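You operate a simulated robot arm through the tools that you are given. There is no shell and no other tool. Be economical: measure what you need, move in short steps, check, and stop when the job is done.

You are at the controls of a simulated robot arm. One attempt, no reset.

JOB
Peel the liner off the clamped black panel, then free the panel.
Fine: peel while the vice holds it; liner into the grey tray, panel on the bench between the vice and that tray.
Where things are to end (x, y in the base frame): black panel within 50 mm of [510, 20].

It is judged by the outcome, as a careful person would: the job done as asked, and still so three seconds after it is handed in. It fails if anything else is knocked over, pushed out of place, dropped, spilled or broken.

ROBOT AND FRAMES
A 7-joint arm with a two-finger parallel gripper, fixed in place. Base frame: the origin is at the foot of the arm, x ahead of it, y to its left, z up; the work surface is at about z = 800. Lengths are in mm, angles in rad, forces in N, time in s.
With the tool pointing down near the work surface it reaches from about 300 to 700 mm from the base axis. Its first joint turns from -1.152 to 1.152 rad. Payload 1.57 kg.
The tool frame sits at the grasp point between the pads (the TCP): z along the fingers, y along the line on which they close. The tips reach 30 mm beyond it. Largest opening 110 mm; finger width 24, thickness 12; the body of the gripper, 48 by 112 mm, starts 78 mm behind the TCP.
Orientation is told as [roll, pitch, yaw] about the base's x, y, z axes, in that order, counted from this pose: with the fingers straight down and closing along the base's y, the tool's x points along the base's -x, its y along +y and its z along -z.

CONTROLS
- The arm moves only by the tool play_rows. Its argument "motion" is one flat list of numbers, 7 for each row, row after row: the turn, a rotation vector about the base's x, y, z in rad, then the shift along the base's x, y, z in mm, then the gripper command, from -1 (shut) to 1 (fully open), values between in proportion. In form: [rx, ry, rz, tx, ty, tz, grip, rx, ry, rz, tx, ty, tz, grip, ...]. A call has 1 to 8 rows; each row is the pose to reach, as a shift and turn from the pose commanded when the call began. A row lasts 0.2 s, in which the tool goes at most 50 mm and 0.15 rad; a call with a longer step from one row to the next is refused whole, and so is a gripper value outside its range. Where a pose cannot be reached the arm comes as near as it can. A force on the tool above 50 N (or 10 N above the force at the start of the call, whichever is more), or a blocked arm, ends the call early, and 0.2 s more pass. The fingers move at their own pace (about 108 mm/s each) and stop on an object; they squeeze with about 41 N. The grip force told is the motor's: it shows also when the fingers shut on nothing. Time passes only in rows, and 0.2 s behind the last, so rows that repeat a pose let the fingers close. It gives the time, the measured TCP pose, the force on the tool (base axes), the opening and the grip force at its end, in the units of the frame above (readings bear some noise), with the torque about the TCP (base axes, N m) and any sound that the robot's microphone picked up.
- Cameras (640 x 400 px; columns grow to the right, rows downward): "scene" is fixed at [177.6, -408.4, 1400]; the picture's right is [0.61, -0.79, 0.00], its down [-0.50, -0.39, -0.77] and it looks along [0.61, 0.47, -0.63] (base axes); focal length 353 px, centre (320, 200). "wrist" rides on the gripper at [70, 16, -141] in the tool frame; the picture's right is [-0.23, 0.97, 0.00], its down [-0.86, -0.20, -0.48] and it looks along [-0.47, -0.11, 0.88] (tool axes); focal length 222 px, centre (320, 200). There is no depth. A picture from a camera that has moved, and an enlarged one, comes with that camera's place and axes in the base frame and with its lens.
- grab_frame(camera): a new picture of that camera. It takes no simulated time.
- close_up(camera, box): a new picture of the part [left, top, right, bottom] of that camera's present view, enlarged. It takes no simulated time.
- finish_job(): hands the job in; it is judged then, once.

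Work in short steps. Places have to be worked out from the pictures, the camera data and where the tool is seen: move nearer, look again, correct. Check each grasp and each placing, and mend what went wrong. You have 120 turns and 76 pictures in all, those below and enlarged ones among them. Open the gripper and draw the arm clear of the work before you hand the job in, unless the task says otherwise; then end with one line.

The tools are called as name(argument=value, ...) on one line, values as JSON. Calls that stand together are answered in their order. play_rows: Moves the arm, as the interface text tells. Its arguments: {"type":"object","properties":{"motion":{"type":"array","items":{"type":"number"}}},"required":["motion"]} The other tools are called the same way: grab_frame (camera) takes a picture; close_up (camera, box) takes an enlarged picture of a part of a camera's view; finish_job () hands the job in.

At the start:

```text
t: 0.0
ee_pos: [390.5, 14.2, 1104.9]
ee_rot: [0.001, 0.0, -0.001]
contact_force: [0.4, -0.1, 0.2]
moment: [-0.01, 0.04, 0.01]
grip_width: 109.9
grasp_force: 0.1
```

scene: 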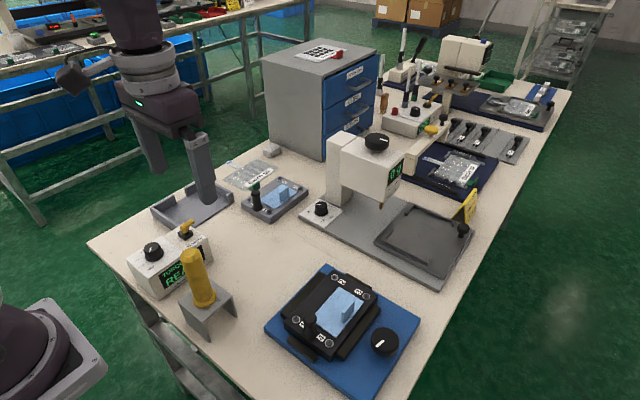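
wrist: 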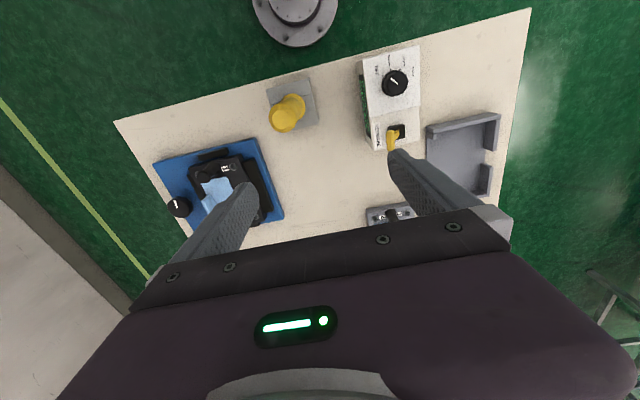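

I'll take enlarged views of the vice, the knob and the tray region.

close_up(camera="scene", box=[250, 250, 430, 400])

close_up(camera="scene", box=[120, 140, 340, 310])

close_up(camera="wrist", box=[140, 100, 300, 240])

```text
2.67 times, centred on (340, 325) of scene
camera zoom: at [177.6, -408.4, 1400.0], right [0.61, -0.79, 0.0], down [-0.5, -0.39, -0.77], along [0.61, 0.47, -0.63], focal length 942 px, centre (267, -133)
```

zoom: 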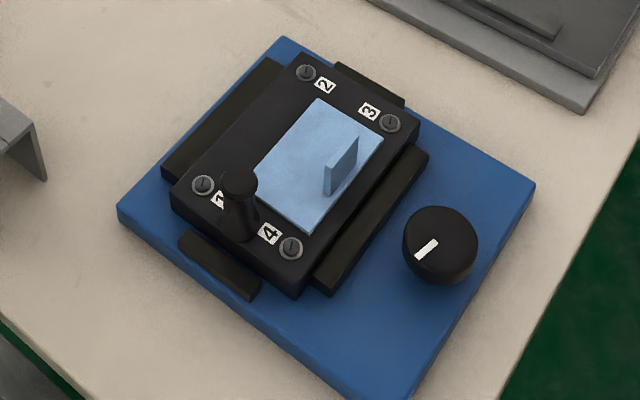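

```text
2.35 times, centred on (230, 225) of scene
camera zoom: at [177.6, -408.4, 1400.0], right [0.61, -0.79, 0.0], down [-0.5, -0.39, -0.77], along [0.61, 0.47, -0.63], focal length 831 px, centre (532, 141)
```

zoom: 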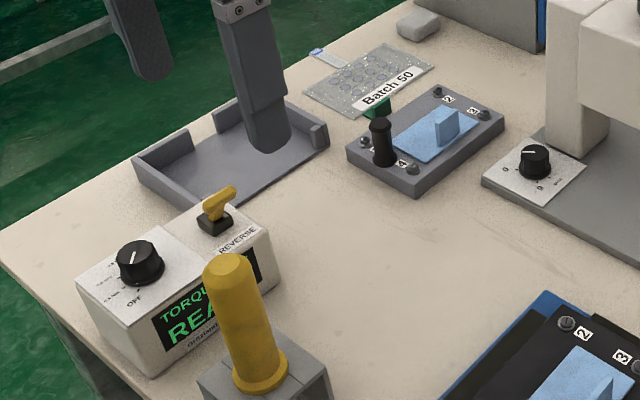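

```text
2.86 times, centred on (220, 170) of wrist
camera zoom: at [320.5, 30.2, 1246.6], right [0.23, 0.97, 0.0], down [0.86, -0.2, 0.48], along [0.47, -0.11, -0.88], focal length 635 px, centre (606, 286)
```

zoom: 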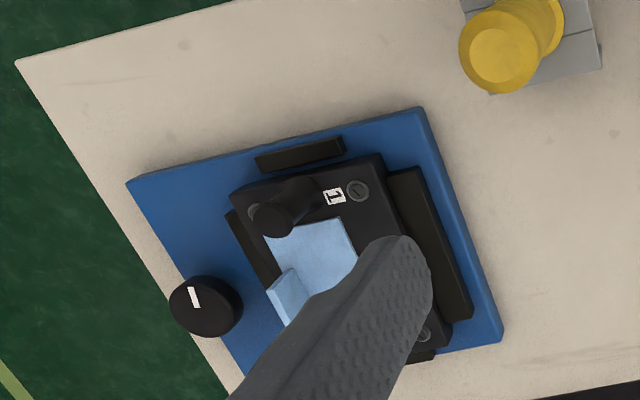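

The vice plate spans roughly x 393–585, y −333…−115. I put the liner tab near (481,−235), the post near (418,−203) and the knob near (491,−306). I'll hover above the tab and look again.

play_rows(motion=[0, 0, 0, 15, -40, -10, 1, 0, 0, 0, 30, -80, -25, 1, 0, 0, 0, 45, -120, -40, 1, 0, 0, 0, 60, -160, -55, 1, 0, 0, 0, 75, -200, -75, 1, 0, 0, 0, 90, -235, -95, 1, 0, 0, 0, 90, -249, -105, 1])

grab_frame(camera="wrist")

grab_frame(camera="scene")

```text
t: 1.6
ee_pos: [483.9, -237.1, 998.4]
ee_rot: [0.002, -0.001, 0.001]
contact_force: [-0.3, -0.2, 0.0]
moment: [0.03, -0.03, 0.0]
grip_width: 109.9
grasp_force: 0.0
```

```text
70 pictures are left
camera wrist: at [413.3, -222.4, 1140.2], right [0.23, 0.97, 0.0], down [0.85, -0.2, 0.48], along [0.47, -0.11, -0.88], focal length 222 px, centre (320, 200)
```

wrist: 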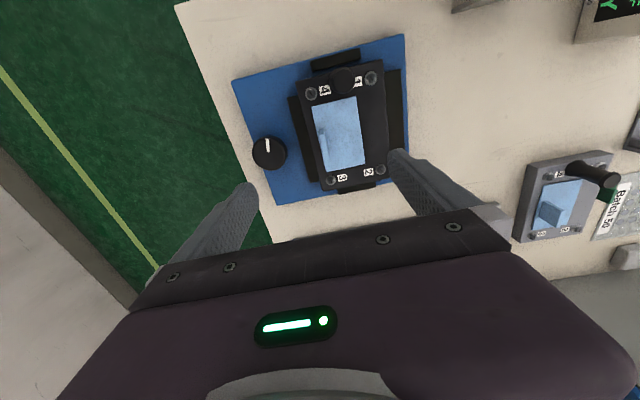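

```text
69 pictures are left
```

scene: 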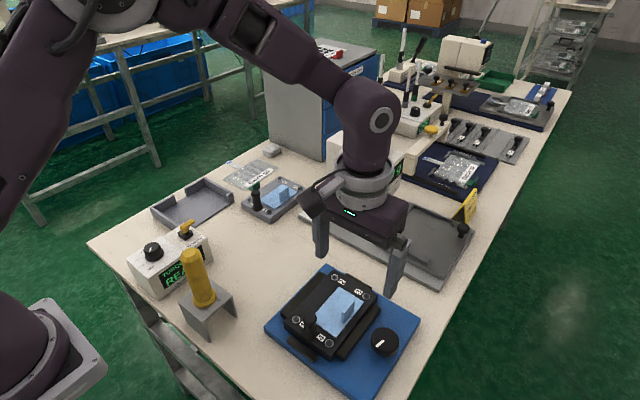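

Zooming the wrist view on the vice to fix the tab position.

close_up(camera="wrist", box=[220, 30, 420, 210])

close_up(camera="scene", box=[140, 150, 310, 230])

```text
2.22 times, centred on (320, 120) of wrist
camera zoom: at [413.3, -222.4, 1140.2], right [0.23, 0.97, 0.0], down [0.85, -0.2, 0.48], along [0.47, -0.11, -0.88], focal length 494 px, centre (320, 378)
```

zoom: 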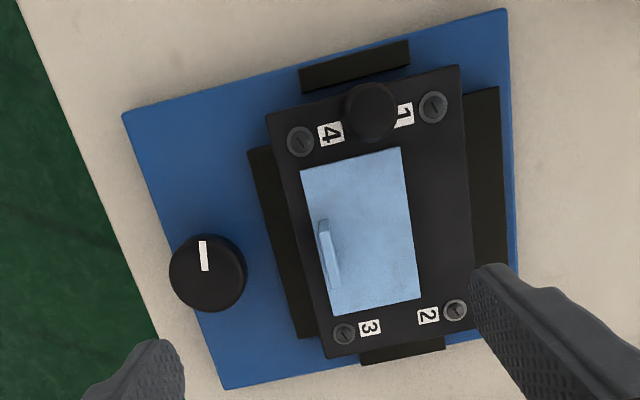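

```text
3.76 times, centred on (225, 190) of scene
camera zoom: at [177.6, -408.4, 1400.0], right [0.61, -0.79, 0.0], down [-0.5, -0.39, -0.77], along [0.61, 0.47, -0.63], focal length 1329 px, centre (678, 238)
```

zoom: 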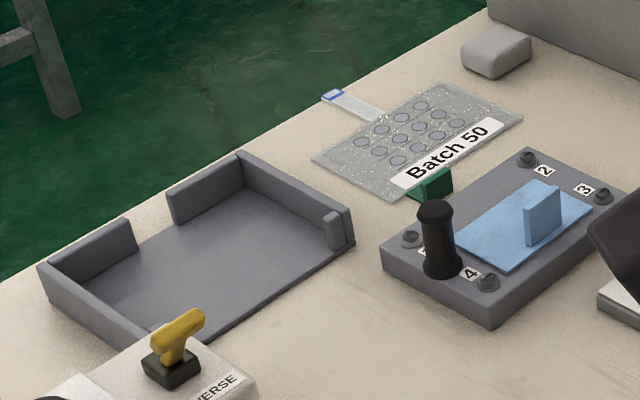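

Triangulated: panel top is z≈848, the tab is at (484,−234) and its top is z≈881. I'll narrow the fingers to about 40 mm and descend to TCP z≈886.

play_rows(motion=[0, 0, 0, 0, 2, 0, -0.3, 0, 0, 0, 0, 3, -20, -0.3, 0, 0, 0, 0, 3, -50, -0.3, 0, 0, 0, 0, 3, -80, -0.3, 0, 0, 0, 0, 3, -100, -0.3, 0, 0, 0, 0, 3, -112, -0.3])

close_up(camera="scene", box=[250, 230, 430, 380])

grab_frame(camera="wrist")

```text
t: 3.0
ee_pos: [480.9, -232.8, 887.2]
ee_rot: [0.0, -0.001, 0.0]
contact_force: [0.5, 0.2, 0.1]
moment: [0.01, -0.02, 0.0]
grip_width: 38.8
grasp_force: 0.0
```

```text
2.67 times, centred on (340, 305) of scene
camera zoom: at [177.6, -408.4, 1400.0], right [0.61, -0.79, 0.0], down [-0.5, -0.39, -0.77], along [0.61, 0.47, -0.63], focal length 942 px, centre (267, -80)
```

zoom: 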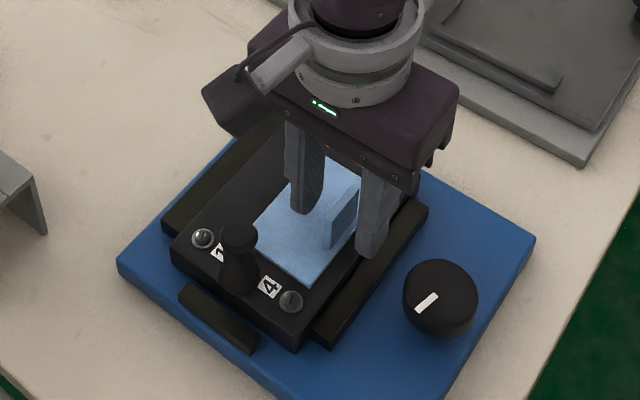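

```text
65 pictures are left
camera wrist: at [411.0, -217.1, 1029.0], right [0.23, 0.97, 0.0], down [0.85, -0.2, 0.48], along [0.47, -0.11, -0.88], focal length 222 px, centre (320, 200)
```

wrist: 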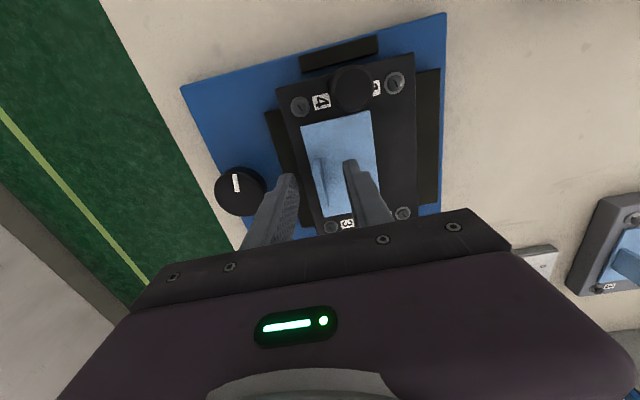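

The tab sits between the fingers, roughly centred. I'll close on it.

play_rows(motion=[0, 0, 0, 2, -1, -2, -1, 0, 0, 0, 2, -1, -2, -1, 0, 0, 0, 2, -1, -2, -1])

close_up(camera="scene", box=[250, 230, 430, 380])

```text
t: 3.8
ee_pos: [483.7, -233.8, 885.9]
ee_rot: [0.0, -0.001, -0.001]
contact_force: [-0.1, 0.2, -0.2]
moment: [-0.03, 0.01, 0.01]
grip_width: 4.4
grasp_force: 25.4
heard: snap
```

```text
2.67 times, centred on (340, 305) of scene
camera zoom: at [177.6, -408.4, 1400.0], right [0.61, -0.79, 0.0], down [-0.5, -0.39, -0.77], along [0.61, 0.47, -0.63], focal length 942 px, centre (267, -80)
```

zoom: 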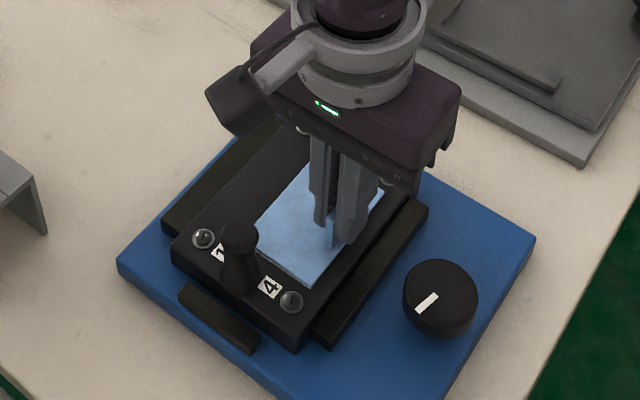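

The tab is held at 4.4 mm opening. I heard a snap, possibly the adhesive or the grip seating. I'll start peeling gently upward and watch the force.

play_rows(motion=[0, 0, 0, 0, 0, 2, -1, 0, 0, 0, 0, 1, 4, -1, 0, 0, 0, 0, 2, 7, -1, 0, 0, 0, 0, 3, 10, -1])

close_up(camera="scene", box=[250, 230, 430, 380])

```text
t: 4.8
ee_pos: [483.1, -229.8, 896.5]
ee_rot: [-0.001, 0.001, 0.0]
contact_force: [0.1, 0.2, -0.3]
moment: [0.02, -0.03, 0.02]
grip_width: 4.5
grasp_force: 24.4
```

```text
2.67 times, centred on (340, 305) of scene
camera zoom: at [177.6, -408.4, 1400.0], right [0.61, -0.79, 0.0], down [-0.5, -0.39, -0.77], along [0.61, 0.47, -0.63], focal length 942 px, centre (267, -80)
```

zoom: 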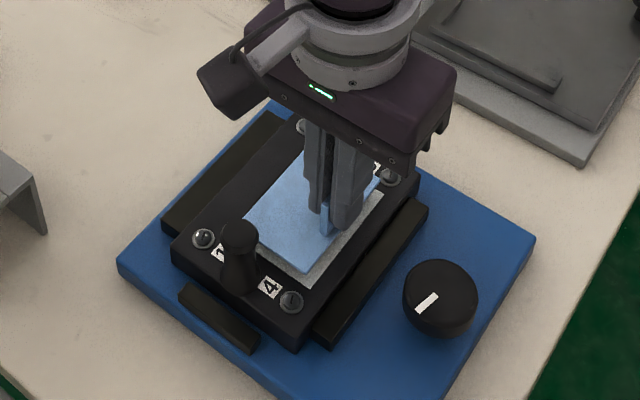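

The liner came off as one stiff piece and is held. I'll lift it and carry it toward the tray near (525,268).

play_rows(motion=[0, 0, 0, 0, 0, 20, -1, 0, 0, 0, 0, 5, 50, -1, 0, 0, 0, 0, 20, 80, -1, 0, 0, 0, 0, 50, 100, -1, 0, 0, 0, 0, 90, 110, -1, 0, 0, 0, 0, 130, 110, -1, 0, 0, 0, 5, 170, 110, -1, 0, 0, 0, 10, 210, 110, -1])

play_rows(motion=[0, 0, 0, 5, 40, 0, -1, 0, 0, 0, 10, 80, 0, -1, 0, 0, 0, 15, 120, 0, -1, 0, 0, 0, 20, 160, 0, -1, 0, 0, 0, 25, 200, 0, -1, 0, 0, 0, 30, 240, 0, -1, 0, 0, 0, 32, 265, 0, -1, 0, 0, 0, 32, 275, 0, -1])

grab_frame(camera="scene")

grab_frame(camera="wrist")

```text
t: 6.6
ee_pos: [495.1, -16.6, 1007.1]
ee_rot: [0.0, 0.001, 0.0]
contact_force: [-0.4, 0.4, 0.5]
moment: [-0.04, -0.01, 0.01]
grip_width: 4.6
grasp_force: 25.0
```

```text
t: 8.4
ee_pos: [525.3, 258.3, 1004.8]
ee_rot: [0.001, 0.001, 0.0]
contact_force: [-0.6, -0.7, -1.1]
moment: [-0.04, 0.0, -0.02]
grip_width: 4.5
grasp_force: 25.1
```

```text
62 pictures are left
```

scene: 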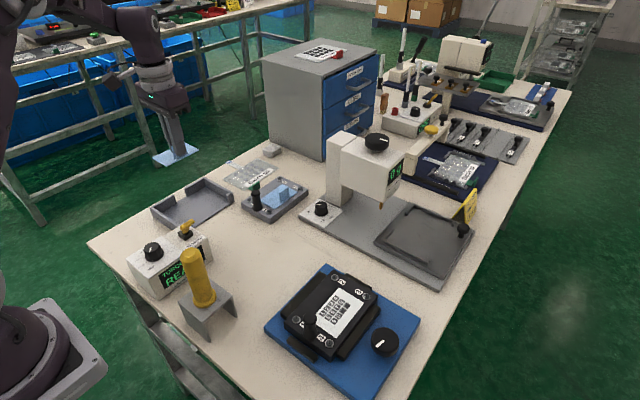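

```text
61 pictures are left
camera wrist: at [454.8, 273.7, 1147.7], right [0.23, 0.97, 0.0], down [0.86, -0.2, 0.48], along [0.47, -0.11, -0.88], focal length 222 px, centre (320, 200)
```

wrist: 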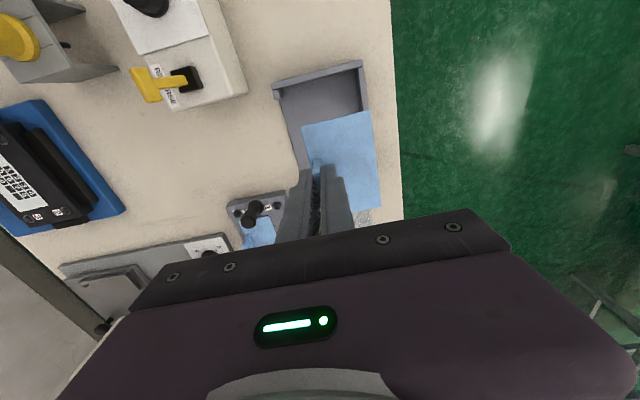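

The tray spans x 450–618, y 215–340 and the liner hangs about 38 mm below the TCP. I'll shift to centre it and descend to TCP z≈855.

play_rows(motion=[0, 0, 0, 5, 2, -20, -1, 0, 0, 0, 9, 5, -50, -1, 0, 0, 0, 9, 5, -80, -1, 0, 0, 0, 9, 5, -110, -1, 0, 0, 0, 9, 5, -135, -1, 0, 0, 0, 9, 5, -150, -1])

close_up(camera="scene", box=[120, 120, 300, 260])

```text
t: 9.8
ee_pos: [535.5, 263.4, 857.4]
ee_rot: [0.0, -0.001, -0.001]
contact_force: [0.5, 0.0, -0.4]
moment: [-0.05, 0.02, 0.0]
grip_width: 4.5
grasp_force: 24.9
```

```text
2.86 times, centred on (210, 190) of scene
camera zoom: at [177.6, -408.3, 1400.0], right [0.61, -0.79, 0.0], down [-0.5, -0.39, -0.77], along [0.61, 0.47, -0.63], focal length 1009 px, centre (634, 229)
```

zoom: 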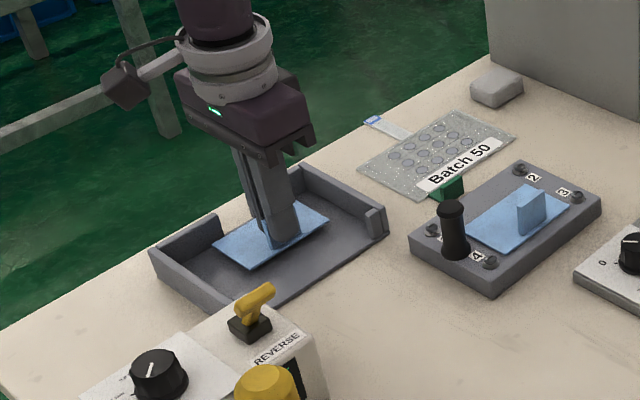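

It is inside the tray footprint. I'll lower in small steps to touch the tray floor.

play_rows(motion=[0, 0, 0, 0, 0, -3, -1, 0, 0, 0, 0, 0, -6, -1, 0, 0, 0, 0, 0, -8, -1, 0, 0, 0, 0, 0, -10, -1, 0, 0, 0, 0, 0, -11, -1])

close_up(camera="scene", box=[150, 160, 250, 240])

```text
t: 11.0
ee_pos: [534.6, 262.0, 846.4]
ee_rot: [0.002, -0.003, 0.001]
contact_force: [-1.3, -0.7, 26.3]
moment: [0.05, 0.06, -0.03]
grip_width: 4.6
grasp_force: 25.0
```

```text
5.00 times, centred on (200, 200) of scene
camera zoom: at [177.1, -408.6, 1400.0], right [0.61, -0.79, 0.0], down [-0.5, -0.39, -0.77], along [0.61, 0.47, -0.63], focal length 1766 px, centre (920, 200)
```

zoom: 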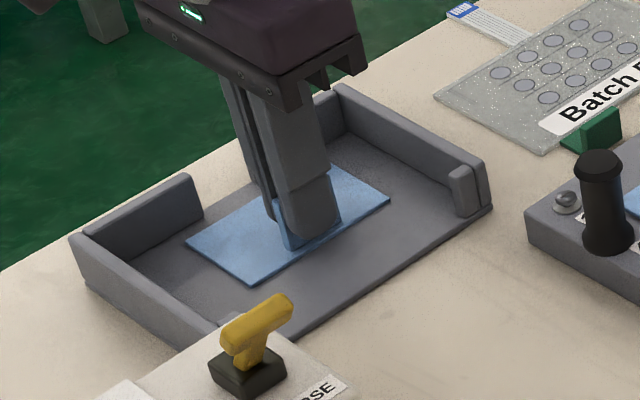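

The liner is touching the floor (26 N). I'll back off 1 mm, open to about 35 mm and retreat straight up.

play_rows(motion=[0, 0, 0, 0, 0, 1, -1, 0, 0, 0, 0, 0, 1, -0.4, 0, 0, 0, 0, 0, 1, -0.4, 0, 0, 0, 0, 0, 10, -0.4, 0, 0, 0, 0, 0, 40, -0.4, 0, 0, 0, 0, 0, 80, -0.4, 0, 0, 0, 0, 0, 120, -0.4, 0, 0, 0, 0, 0, 160, -0.4])

grab_frame(camera="scene")

```text
t: 12.8
ee_pos: [533.6, 261.1, 1005.0]
ee_rot: [0.0, -0.001, 0.0]
contact_force: [0.0, -1.1, 1.1]
moment: [-0.01, -0.03, -0.01]
grip_width: 32.9
grasp_force: 0.1
```

```text
58 pictures are left
```

scene: 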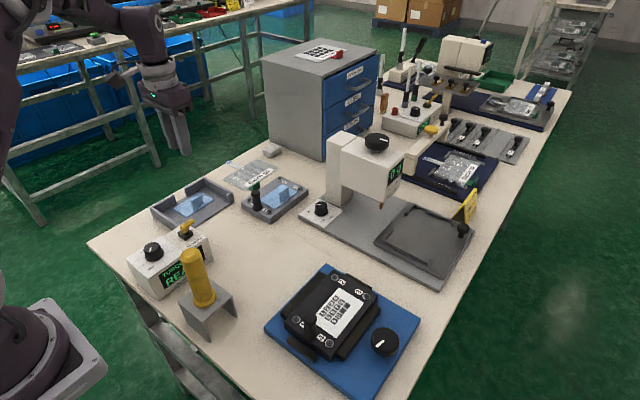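

The liner is flat in the tray. Next is the vice knob, estimated at (485,−307) with its top at z≈855 and diameter about 46. I'll travel back high.

play_rows(motion=[0, 0, 0, -3, -36, 0, 0, 0, 0, 0, -6, -72, 0, 0, 0, 0, 0, -9, -108, 0, 0, 0, 0, 0, -12, -144, 0, 0, 0, 0, 0, -15, -180, 0, 0, 0, 0, 0, -18, -216, 0, 0, 0, 0, 0, -21, -252, 0, 0, 0, 0, 0, -24, -288, 0, 0])

play_rows(motion=[0, 0, 0, -3, -36, 0, 0.3, 0, 0, 0, -6, -72, 0, 0.3, 0, 0, 0, -9, -108, 0, 0.3, 0, 0, 0, -12, -144, 0, 0.3, 0, 0, 0, -15, -180, 0, 0.3, 0, 0, 0, -18, -216, 0, 0.3, 0, 0, 0, -21, -252, 0, 0.3, 0, 0, 0, -25, -280, -30, 0.3])

grab_frame(camera="wrist")

close_up(camera="scene", box=[250, 230, 430, 380])

```text
t: 14.6
ee_pos: [508.7, -26.8, 1006.7]
ee_rot: [0.0, 0.0, 0.0]
contact_force: [0.5, 0.4, -0.5]
moment: [-0.01, -0.02, 0.02]
grip_width: 54.9
grasp_force: 0.1
```

```text
t: 16.4
ee_pos: [485.4, -310.7, 976.2]
ee_rot: [-0.001, -0.001, 0.001]
contact_force: [-0.4, -0.1, 0.2]
moment: [0.0, -0.01, -0.03]
grip_width: 71.5
grasp_force: 0.0
```

```text
57 pictures are left
camera wrist: at [415.4, -294.1, 1118.0], right [0.23, 0.97, 0.0], down [0.86, -0.2, 0.48], along [0.47, -0.11, -0.88], focal length 222 px, centre (320, 200)
```

wrist: 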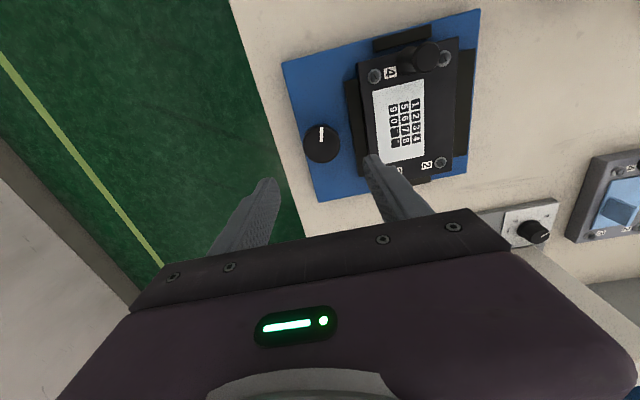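

```text
2.67 times, centred on (340, 305) of scene
camera zoom: at [177.6, -408.4, 1400.0], right [0.61, -0.79, 0.0], down [-0.5, -0.39, -0.77], along [0.61, 0.47, -0.63], focal length 942 px, centre (267, -80)
```

zoom: 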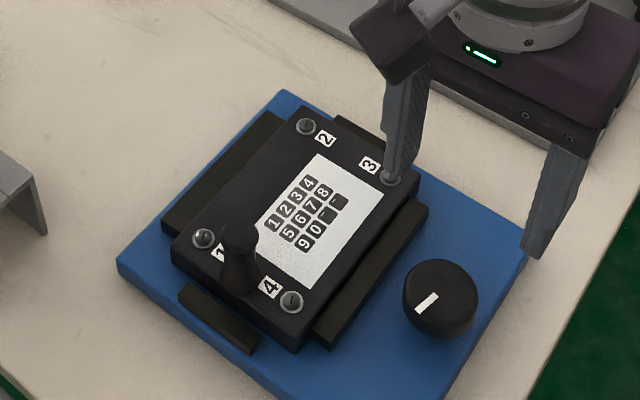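

The knob is at about (484,−307). The jaw bar top is about z 838, so I'll keep the tips at about 844 and take the upper part of the knob. I'll descend at about 60 mm opening.

play_rows(motion=[0, 0, 0, -1, 4, -20, 0.1, 0, 0, 0, -1, 4, -45, 0.1, 0, 0, 0, -1, 4, -70, 0.1, 0, 0, 0, -1, 4, -90, 0.1, 0, 0, 0, -1, 4, -100, 0.1, 0, 0, 0, -1, 4, -102, 0.1])

close_up(camera="scene", box=[290, 250, 450, 390])

close_up(camera="wrist", box=[240, 40, 460, 240])

```text
t: 17.8
ee_pos: [481.3, -302.1, 872.5]
ee_rot: [0.0, 0.0, -0.001]
contact_force: [0.7, 0.0, -0.1]
moment: [0.0, 0.01, 0.0]
grip_width: 60.3
grasp_force: 0.1
```

```text
2.86 times, centred on (370, 320) of scene
camera zoom: at [177.6, -408.4, 1400.0], right [0.61, -0.79, 0.0], down [-0.5, -0.39, -0.77], along [0.61, 0.47, -0.63], focal length 1009 px, centre (177, -143)
```

zoom: 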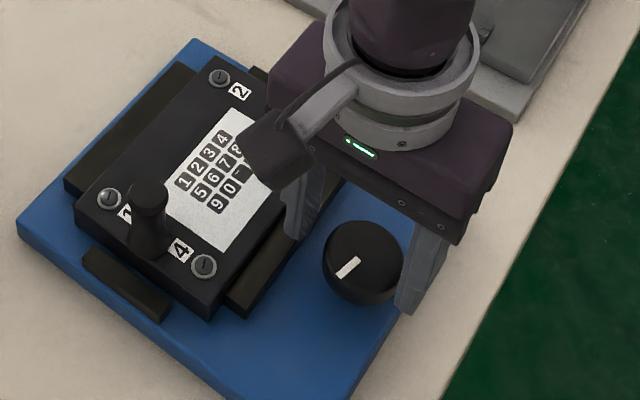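

```text
2.00 times, centred on (350, 140) of wrist
camera zoom: at [411.9, -287.8, 1014.5], right [0.23, 0.97, 0.0], down [0.86, -0.2, 0.48], along [0.47, -0.11, -0.88], focal length 444 px, centre (260, 320)
```

zoom: 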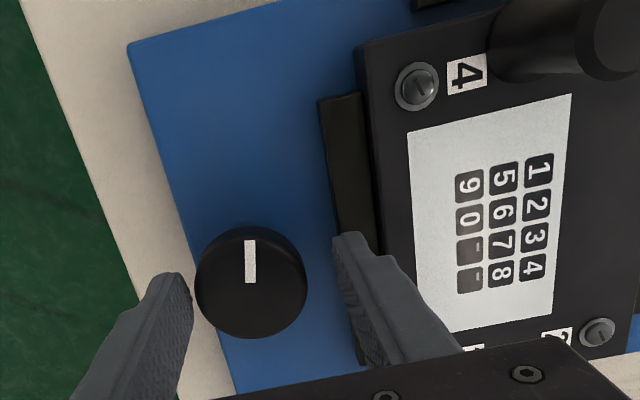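

The knob centre now computes to about (483,−308), so the TCP is about 6 mm too far in +y. I'll shift, then close.

play_rows(motion=[0, 0, 0, 2, -6, 0, 0.1, 0, 0, 0, 2, -6, 0, -1, 0, 0, 0, 2, -6, 0, -1, 0, 0, 0, 2, -6, 0, -1])

close_up(camera="wrist", box=[240, 40, 460, 240])

```text
t: 18.8
ee_pos: [484.7, -307.7, 872.9]
ee_rot: [0.002, -0.001, -0.002]
contact_force: [-1.1, 10.2, 4.5]
moment: [0.55, 0.52, 0.02]
grip_width: 44.5
grasp_force: 45.1
```

```text
2.00 times, centred on (350, 140) of wrist
camera zoom: at [414.1, -292.4, 1014.8], right [0.23, 0.97, 0.0], down [0.86, -0.2, 0.48], along [0.47, -0.11, -0.88], focal length 444 px, centre (260, 320)
```

zoom: 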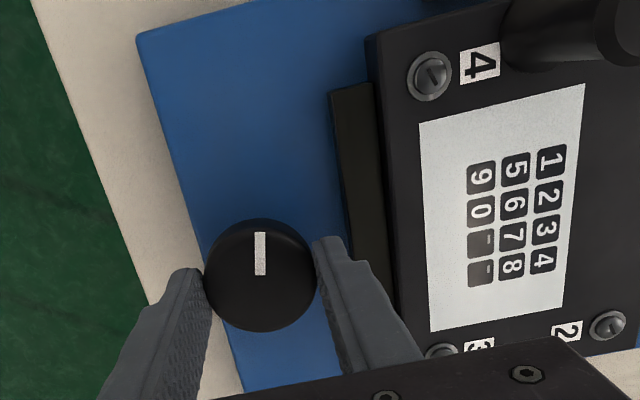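

The knob is gripped at 44.5 mm. I'll try a modest counter-clockwise turn first and watch the torque.

play_rows(motion=[0, 0, 0.08, 0, 1, 0, -1, 0, 0, 0.16, 0, 1, 0, -1, 0, 0, 0.24, 0, 1, 0, -1, 0, 0, 0.32, 0, 1, 0, -1])

close_up(camera="scene", box=[250, 250, 430, 390])

close_up(camera="wrist", box=[240, 40, 460, 240])

```text
t: 19.8
ee_pos: [482.9, -308.8, 872.7]
ee_rot: [0.0, 0.0, 0.322]
contact_force: [-10.1, 14.2, 20.6]
moment: [0.44, 1.49, 0.0]
grip_width: 44.8
grasp_force: 45.3
```

```text
2.86 times, centred on (340, 320) of scene
camera zoom: at [177.1, -407.8, 1400.2], right [0.61, -0.79, 0.0], down [-0.5, -0.39, -0.77], along [0.61, 0.47, -0.63], focal length 1009 px, centre (263, -143)
```

zoom: 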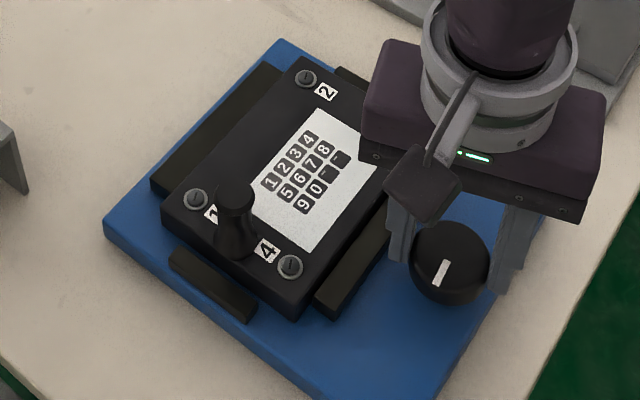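

```text
2.00 times, centred on (350, 140) of wrist
camera zoom: at [412.6, -315.1, 1014.8], right [-0.09, 1.0, 0.0], down [0.87, 0.08, 0.48], along [0.48, 0.04, -0.88], focal length 444 px, centre (260, 320)
```

zoom: 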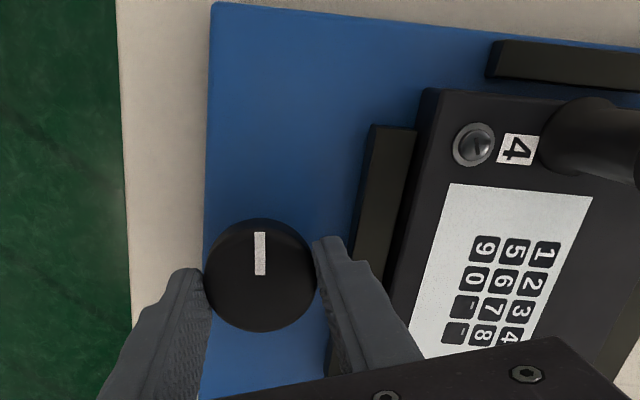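

The knob turns with the fingers (the line is fixed in the wrist view) with no blocking torque. I'll continue counter-clockwise with a slight easing upward.

play_rows(motion=[0, 0, 0.12, 0, 1, 1, -1, 0, 0, 0.24, 0, 1, 1, -1, 0, 0, 0.36, 0, 1, 1, -1, 0, 0, 0.48, 0, 1, 1, -1, 0, 0, 0.6, 0, 1, 1, -1, 0, 0, 0.72, 0, 1, 1, -1])

close_up(camera="scene", box=[250, 250, 430, 390])

close_up(camera="wrist", box=[240, 40, 460, 240])

```text
t: 21.2
ee_pos: [485.0, -308.8, 873.2]
ee_rot: [0.002, -0.002, 1.041]
contact_force: [-13.3, -3.2, -18.1]
moment: [-0.09, 0.4, -0.06]
grip_width: 44.5
grasp_force: 44.9
```

```text
2.86 times, centred on (340, 320) of scene
camera zoom: at [177.6, -408.6, 1399.9], right [0.61, -0.79, 0.0], down [-0.5, -0.39, -0.77], along [0.61, 0.47, -0.63], focal length 1009 px, centre (263, -143)
```

zoom: 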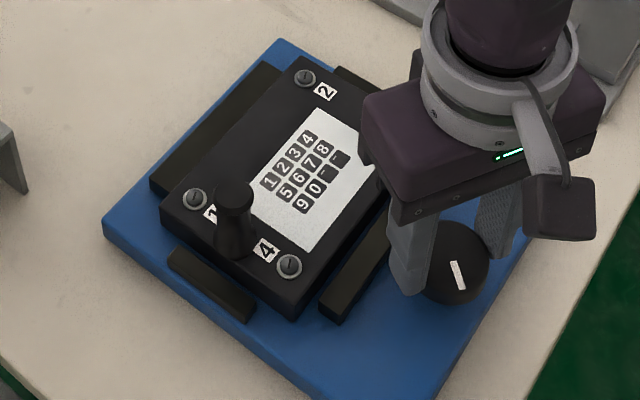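

```text
2.00 times, centred on (350, 140) of wrist
camera zoom: at [435.3, -360.8, 1015.5], right [-0.73, 0.69, 0.0], down [0.6, 0.64, 0.48], along [0.33, 0.35, -0.88], focal length 444 px, centre (260, 320)
```

zoom: 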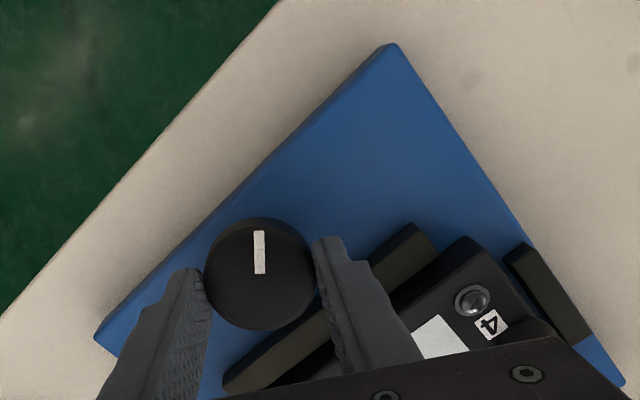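

The −y jaw appears to have backed off slightly, so counter-clockwise opens it. I'll turn further.

play_rows(motion=[0, 0, 0.12, 0, 0, 0, -1, 0, 0, 0.24, 0, 0, 0, -1, 0, 0, 0.36, 0, 0, 0, -1, 0, 0, 0.48, 0, 0, 0, -1, 0, 0, 0.6, 0, 0, 0, -1])

close_up(camera="scene", box=[250, 250, 430, 390])

```text
t: 22.4
ee_pos: [485.3, -308.3, 874.0]
ee_rot: [0.002, 0.003, 1.64]
contact_force: [-19.4, -8.4, -13.3]
moment: [-0.95, 0.55, 0.01]
grip_width: 44.6
grasp_force: 45.1
```

```text
2.86 times, centred on (340, 320) of scene
camera zoom: at [177.3, -408.6, 1399.9], right [0.61, -0.79, 0.0], down [-0.5, -0.39, -0.77], along [0.61, 0.47, -0.63], focal length 1009 px, centre (263, -143)
```

zoom: 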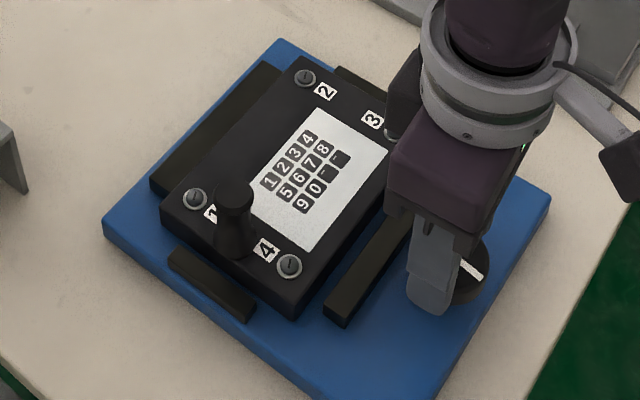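

The jaw now has a visible gap. A bit more turn gives comfortable clearance.

play_rows(motion=[0, 0, 0.1, -1, 0, 0, -1, 0, 0, 0.2, -1, 0, 0, -1, 0, 0, 0.3, -1, 0, 0, -1, 0, 0, 0.4, -1, 0, 0, -1])

close_up(camera="scene", box=[250, 250, 430, 390])

```text
t: 23.4
ee_pos: [486.5, -307.6, 873.7]
ee_rot: [0.0, 0.0, 2.041]
contact_force: [-21.5, -1.0, 18.9]
moment: [-0.23, 0.58, -0.6]
grip_width: 44.0
grasp_force: 45.0
```

```text
2.86 times, centred on (340, 320) of scene
camera zoom: at [176.9, -408.2, 1400.1], right [0.61, -0.79, 0.0], down [-0.5, -0.39, -0.77], along [0.61, 0.47, -0.63], focal length 1009 px, centre (263, -143)
```

zoom: 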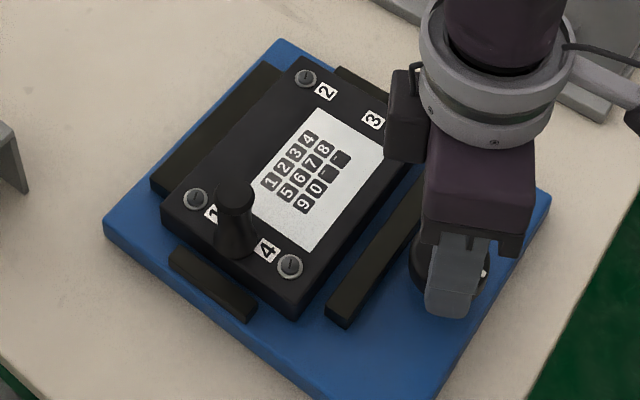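

The torque reading suggests the knob reached its stop, and the jaw is well open. I'll release, lift and unwind the yaw to 1.57, closing along x for the post.

play_rows(motion=[0, 0, 0, 0, 0, 0, 0.1, 0, 0, 0, 0, 0, 0, 0.1, 0, 0, 0, 0, 0, 15, 0.1, 0, 0, 0, 0, 0, 45, 0.1, 0, 0, -0.12, 0, 10, 80, 0.1, 0, 0, -0.24, -10, 30, 105, 0.1, 0, 0, -0.36, -30, 60, 115, 0.1, 0, 0, -0.47, -50, 90, 115, 0.1])

grab_frame(camera="wrist")

close_up(camera="scene", box=[250, 250, 430, 390])

```text
t: 25.2
ee_pos: [436.2, -217.8, 987.4]
ee_rot: [-0.001, 0.0, 1.568]
contact_force: [0.5, -0.4, 0.2]
moment: [-0.03, 0.01, 0.0]
grip_width: 60.6
grasp_force: 0.2
```

```text
46 pictures are left
camera wrist: at [418.0, -287.2, 1129.5], right [-0.97, 0.23, 0.0], down [0.2, 0.85, 0.48], along [0.11, 0.47, -0.88], focal length 222 px, centre (320, 200)
```

wrist: 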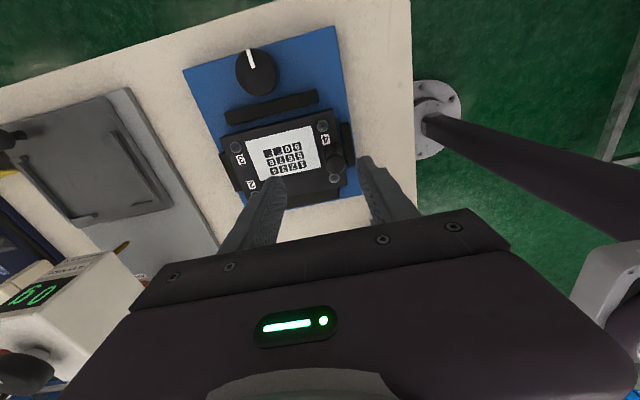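

```text
2.86 times, centred on (340, 320) of scene
camera zoom: at [177.6, -408.4, 1400.0], right [0.61, -0.79, 0.0], down [-0.5, -0.39, -0.77], along [0.61, 0.47, -0.63], focal length 1009 px, centre (263, -143)
```

zoom: 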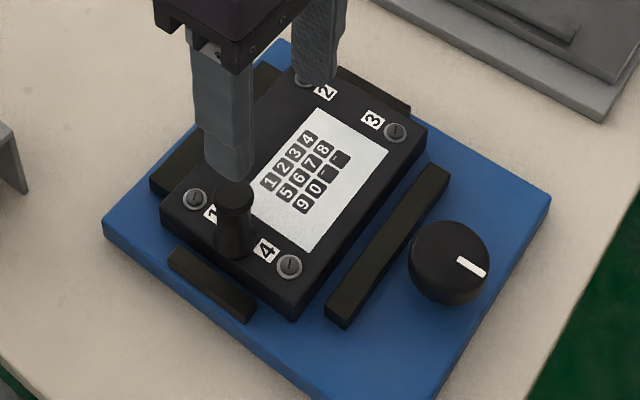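

The vice is open with a clear gap. I'll zoom the wrist view to pinpoint the post.

close_up(camera="wrist", box=[200, 80, 400, 220])

```text
2.86 times, centred on (300, 150) of wrist
camera zoom: at [418.0, -287.2, 1129.5], right [-0.97, 0.23, 0.0], down [0.2, 0.85, 0.48], along [0.11, 0.47, -0.88], focal length 635 px, centre (377, 343)
```

zoom: 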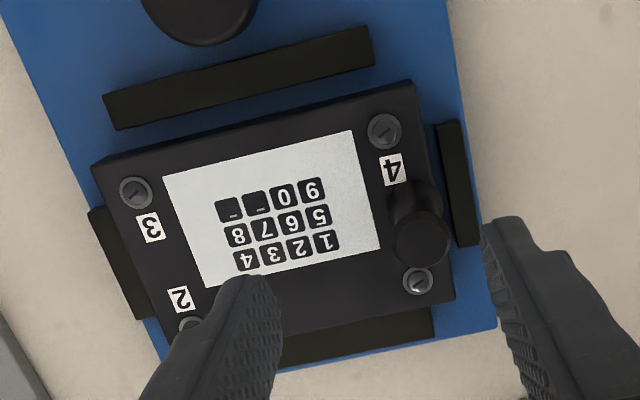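

The post is at (420,−203.5) and the panel centre at (483.5,−201). I'll descend with the post between the fingers.

play_rows(motion=[0, 0, 0, -16, 14, 0, 0.1, 0, 0, 0, -16, 14, -25, 0.1, 0, 0, 0, -16, 14, -50, 0.1, 0, 0, 0, -16, 14, -75, 0.1, 0, 0, 0, -16, 14, -95, 0.1, 0, 0, 0, -16, 14, -102, 0.1])

close_up(camera="scene", box=[240, 230, 400, 370])

close_up(camera="wrist", box=[200, 80, 440, 240])

```text
t: 26.6
ee_pos: [419.3, -204.9, 886.8]
ee_rot: [0.0, 0.0, 1.571]
contact_force: [-0.5, -0.2, -0.4]
moment: [-0.01, 0.01, 0.02]
grip_width: 60.3
grasp_force: 0.1
```

```text
2.86 times, centred on (320, 300) of scene
camera zoom: at [177.6, -408.3, 1400.0], right [0.61, -0.79, 0.0], down [-0.5, -0.39, -0.77], along [0.61, 0.47, -0.63], focal length 1009 px, centre (320, -86)
```

zoom: 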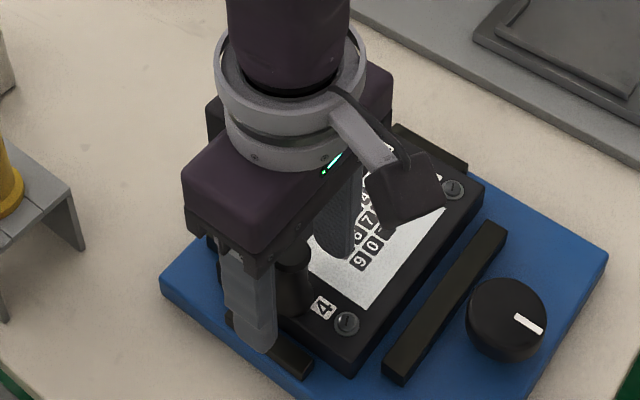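

```text
2.50 times, centred on (320, 160) of wrist
camera zoom: at [402.2, -275.6, 1028.1], right [-0.97, 0.23, 0.0], down [0.2, 0.85, 0.48], along [0.11, 0.47, -0.88], focal length 555 px, centre (320, 300)
```

zoom: 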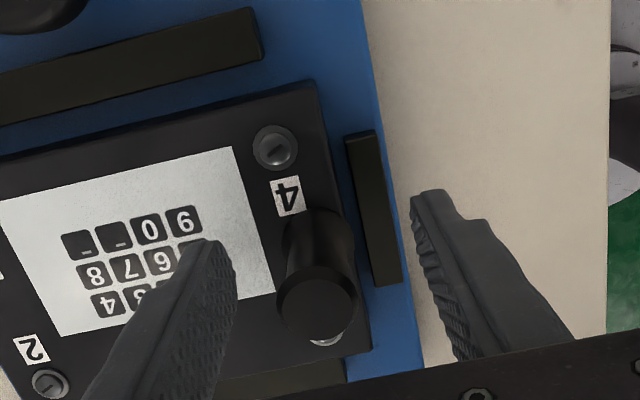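

The post is between the fingers. I'll close on it.

play_rows(motion=[0, 0, 0, 0, 1, -2, -0.3, 0, 0, 0, 0, 1, -2, -1, 0, 0, 0, 0, 1, -2, -1, 0, 0, 0, 0, 1, -2, -1])

play_rows(motion=[0, 0, 0, 0, 0, 2, -1, 0, 0, 0, 0, 0, 5, -1, 0, 0, 0, 0, 0, 8, -1, 0, 0, 0, 0, 0, 10, -1])

close_up(camera="scene", box=[240, 230, 400, 370])

close_up(camera="wrist", box=[200, 80, 440, 240])

```text
t: 27.6
ee_pos: [418.5, -204.9, 884.4]
ee_rot: [0.0, -0.001, 1.571]
contact_force: [0.7, 0.2, 2.2]
moment: [-0.03, 0.02, -0.02]
grip_width: 23.0
grasp_force: 35.8
```

```text
t: 28.6
ee_pos: [419.1, -203.5, 893.2]
ee_rot: [-0.002, -0.002, 1.569]
contact_force: [-0.6, -12.1, -4.0]
moment: [-0.86, 0.09, -0.01]
grip_width: 22.9
grasp_force: 35.3
```

```text
2.86 times, centred on (320, 300) of scene
camera zoom: at [177.7, -408.6, 1399.9], right [0.61, -0.79, 0.0], down [-0.5, -0.39, -0.77], along [0.61, 0.47, -0.63], focal length 1009 px, centre (320, -86)
```

zoom: 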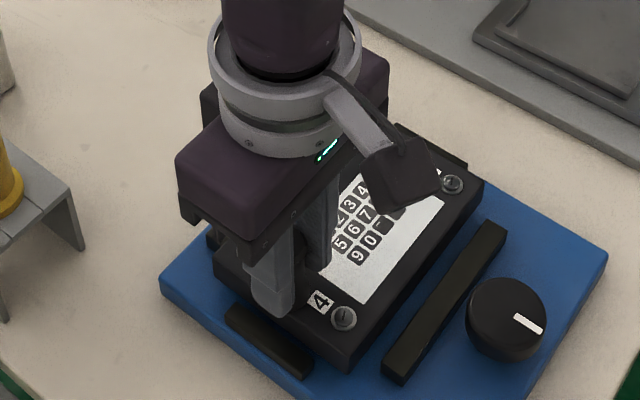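

```text
2.50 times, centred on (320, 160) of wrist
camera zoom: at [402.0, -273.1, 1036.4], right [-0.97, 0.23, 0.0], down [0.2, 0.86, 0.48], along [0.11, 0.47, -0.88], focal length 555 px, centre (320, 300)
```

zoom: 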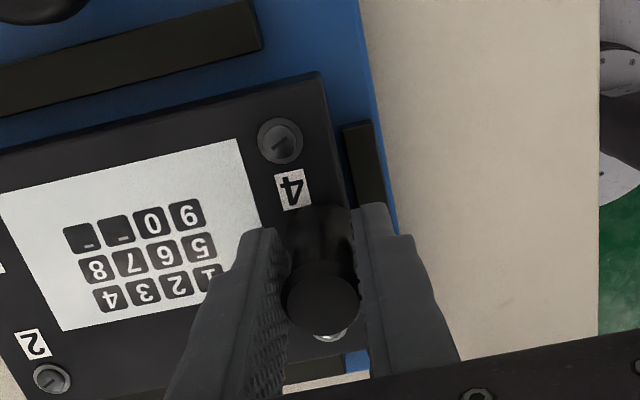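

The panel is rising but pushes −12 N in y, so it drags on the +y jaw. I'll shift 4 mm in −y into the opened gap and lift slightly more.

play_rows(motion=[0, 0, 0, 0, -2, 0, -1, 0, 0, 0, 0, -4, 0, -1, 0, 0, 0, 0, -5, 2, -1, 0, 0, 0, 0, -5, 5, -1])

close_up(camera="scene", box=[240, 230, 400, 370])

```text
t: 29.6
ee_pos: [419.7, -206.0, 899.7]
ee_rot: [-0.001, 0.001, 1.571]
contact_force: [0.3, 0.3, -1.2]
moment: [0.02, 0.04, -0.03]
grip_width: 22.8
grasp_force: 35.2
```

```text
2.86 times, centred on (320, 300) of scene
camera zoom: at [177.6, -408.4, 1400.0], right [0.61, -0.79, 0.0], down [-0.5, -0.39, -0.77], along [0.61, 0.47, -0.63], focal length 1009 px, centre (320, -86)
```

zoom: 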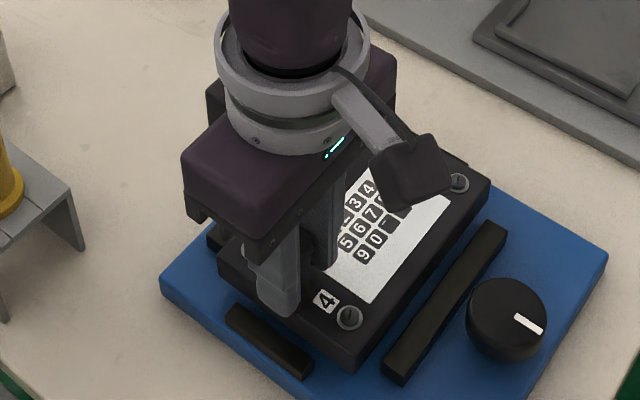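

Side force is gone, but I need to verify whether the panel really rose or the fingers slipped up the post.

close_up(camera="scene", box=[280, 270, 380, 370])

close_up(camera="wrist", box=[200, 80, 440, 240])

```text
4.00 times, centred on (330, 320) of scene
camera zoom: at [177.6, -408.4, 1400.0], right [0.61, -0.79, 0.0], down [-0.5, -0.39, -0.77], along [0.61, 0.47, -0.63], focal length 1412 px, centre (280, -280)
```

zoom: 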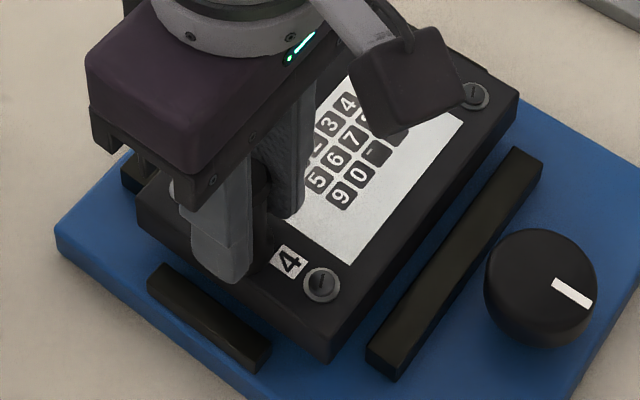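

```text
2.50 times, centred on (320, 160) of wrist
camera zoom: at [402.1, -277.3, 1041.9], right [-0.97, 0.23, 0.0], down [0.2, 0.85, 0.48], along [0.11, 0.47, -0.88], focal length 555 px, centre (320, 300)
```

zoom: 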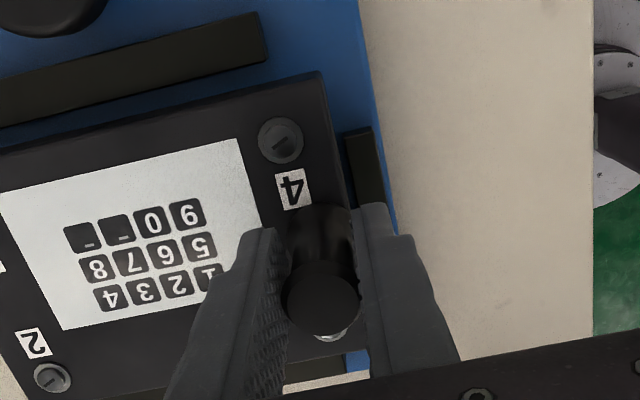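

In the wrist view the panel is unchanged relative to the gripper, so it is held rigidly. I'll lift clear of the vice.

play_rows(motion=[0, 0, 0, 0, 0, 8, -1, 0, 0, 0, 0, 0, 18, -1, 0, 0, 0, 0, 0, 30, -1, 0, 0, 0, 0, 0, 45, -1, 0, 0, 0, 0, 0, 60, -1, 0, 0, 0, 0, 0, 70, -1])

close_up(camera="scene", box=[240, 210, 420, 370])

close_up(camera="wrist", box=[200, 80, 440, 240])

```text
t: 31.0
ee_pos: [417.0, -207.0, 971.5]
ee_rot: [-0.001, -0.002, 1.569]
contact_force: [0.0, -1.1, -0.6]
moment: [-0.01, 0.05, 0.0]
grip_width: 23.2
grasp_force: 35.1
```

```text
2.50 times, centred on (330, 290) of scene
camera zoom: at [177.6, -408.4, 1400.0], right [0.61, -0.79, 0.0], down [-0.5, -0.39, -0.77], along [0.61, 0.47, -0.63], focal length 883 px, centre (295, -25)
```

zoom: 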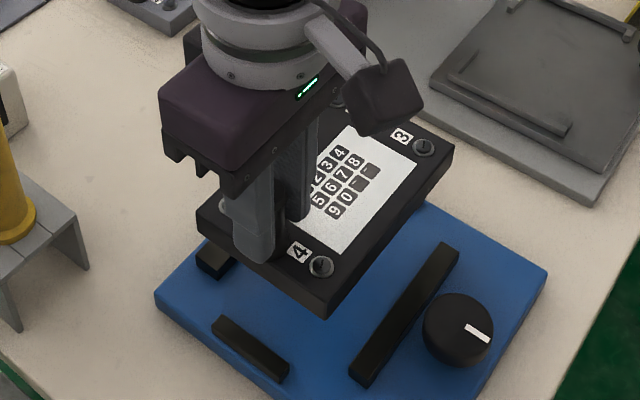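

```text
2.50 times, centred on (320, 160) of wrist
camera zoom: at [401.2, -276.9, 1113.4], right [-0.97, 0.23, 0.0], down [0.2, 0.85, 0.48], along [0.11, 0.47, -0.88], focal length 555 px, centre (320, 300)
```

zoom: 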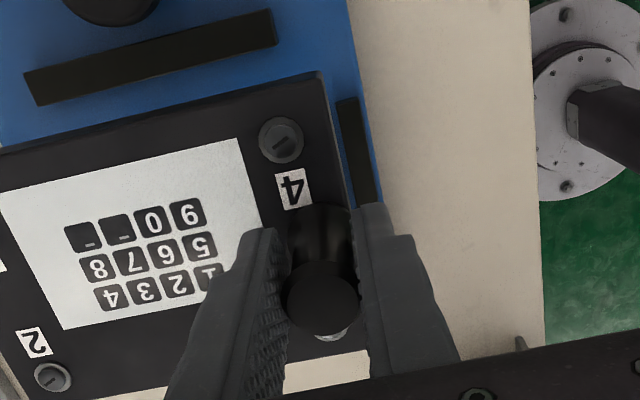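

The panel is level and clear of the vice. I'll carry it to put its centre near (518,8), which is TCP ≈ (454,5).

play_rows(motion=[0, 0, 0, 8, 25, 0, -1, 0, 0, 0, 15, 55, 0, -1, 0, 0, 0, 22, 90, 0, -1, 0, 0, 0, 29, 125, 0, -1, 0, 0, 0, 34, 160, 0, -1, 0, 0, 0, 37, 190, 0, -1, 0, 0, 0, 37, 208, 0, -1, 0, 0, 0, 37, 212, 0, -1])

play_rows(motion=[0, 0, 0, 0, 0, -20, -1, 0, 0, 0, 0, 0, -45, -1, 0, 0, 0, 0, 0, -65, -1, 0, 0, 0, 0, 0, -75, -1])

grab_frame(camera="scene")

grab_frame(camera="wrist")

```text
t: 32.8
ee_pos: [455.2, 6.2, 970.4]
ee_rot: [0.001, -0.001, 1.57]
contact_force: [-0.1, 0.0, -1.4]
moment: [0.03, 0.09, -0.02]
grip_width: 23.1
grasp_force: 35.4
```

```text
t: 33.8
ee_pos: [455.8, 4.9, 895.9]
ee_rot: [0.002, 0.0, 1.571]
contact_force: [1.3, -0.1, -1.4]
moment: [0.01, 0.06, -0.04]
grip_width: 23.0
grasp_force: 35.4
```

```text
34 pictures are left
```

scene: 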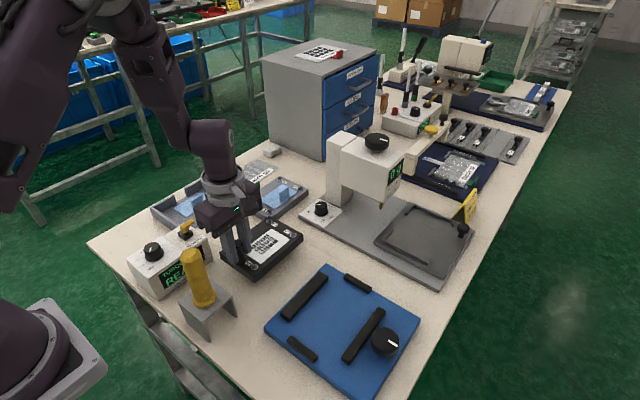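

```text
33 pictures are left
camera wrist: at [438.5, -65.1, 1037.3], right [-0.97, 0.23, 0.0], down [0.2, 0.85, 0.48], along [0.11, 0.47, -0.88], focal length 222 px, centre (320, 200)
```

wrist: 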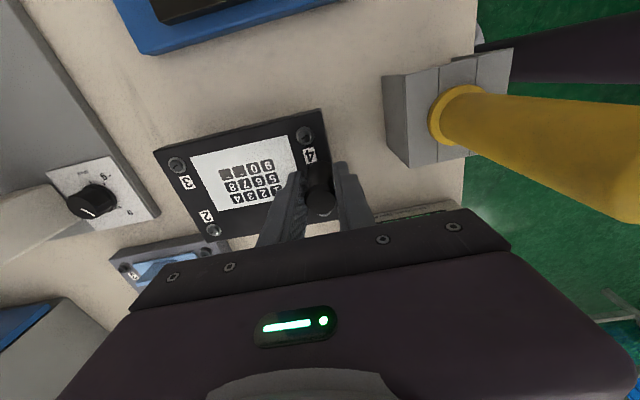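

I'll check clearance to the yellow pin and the torque box before lowering the last bit.

close_up(camera="scene", box=[130, 170, 330, 330])

```text
2.50 times, centred on (230, 250) of scene
camera zoom: at [177.6, -408.3, 1400.0], right [0.61, -0.79, 0.0], down [-0.5, -0.39, -0.77], along [0.61, 0.47, -0.63], focal length 883 px, centre (545, 75)
```

zoom: 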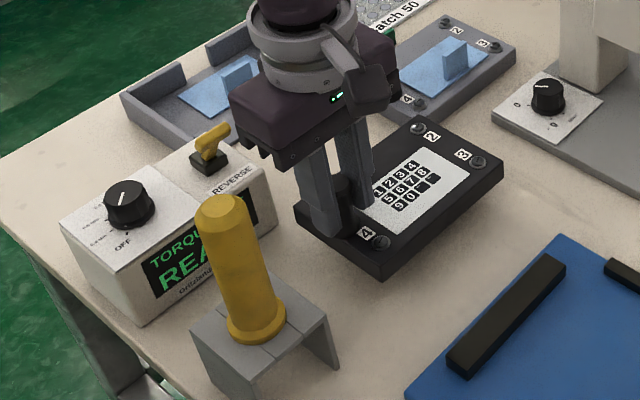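

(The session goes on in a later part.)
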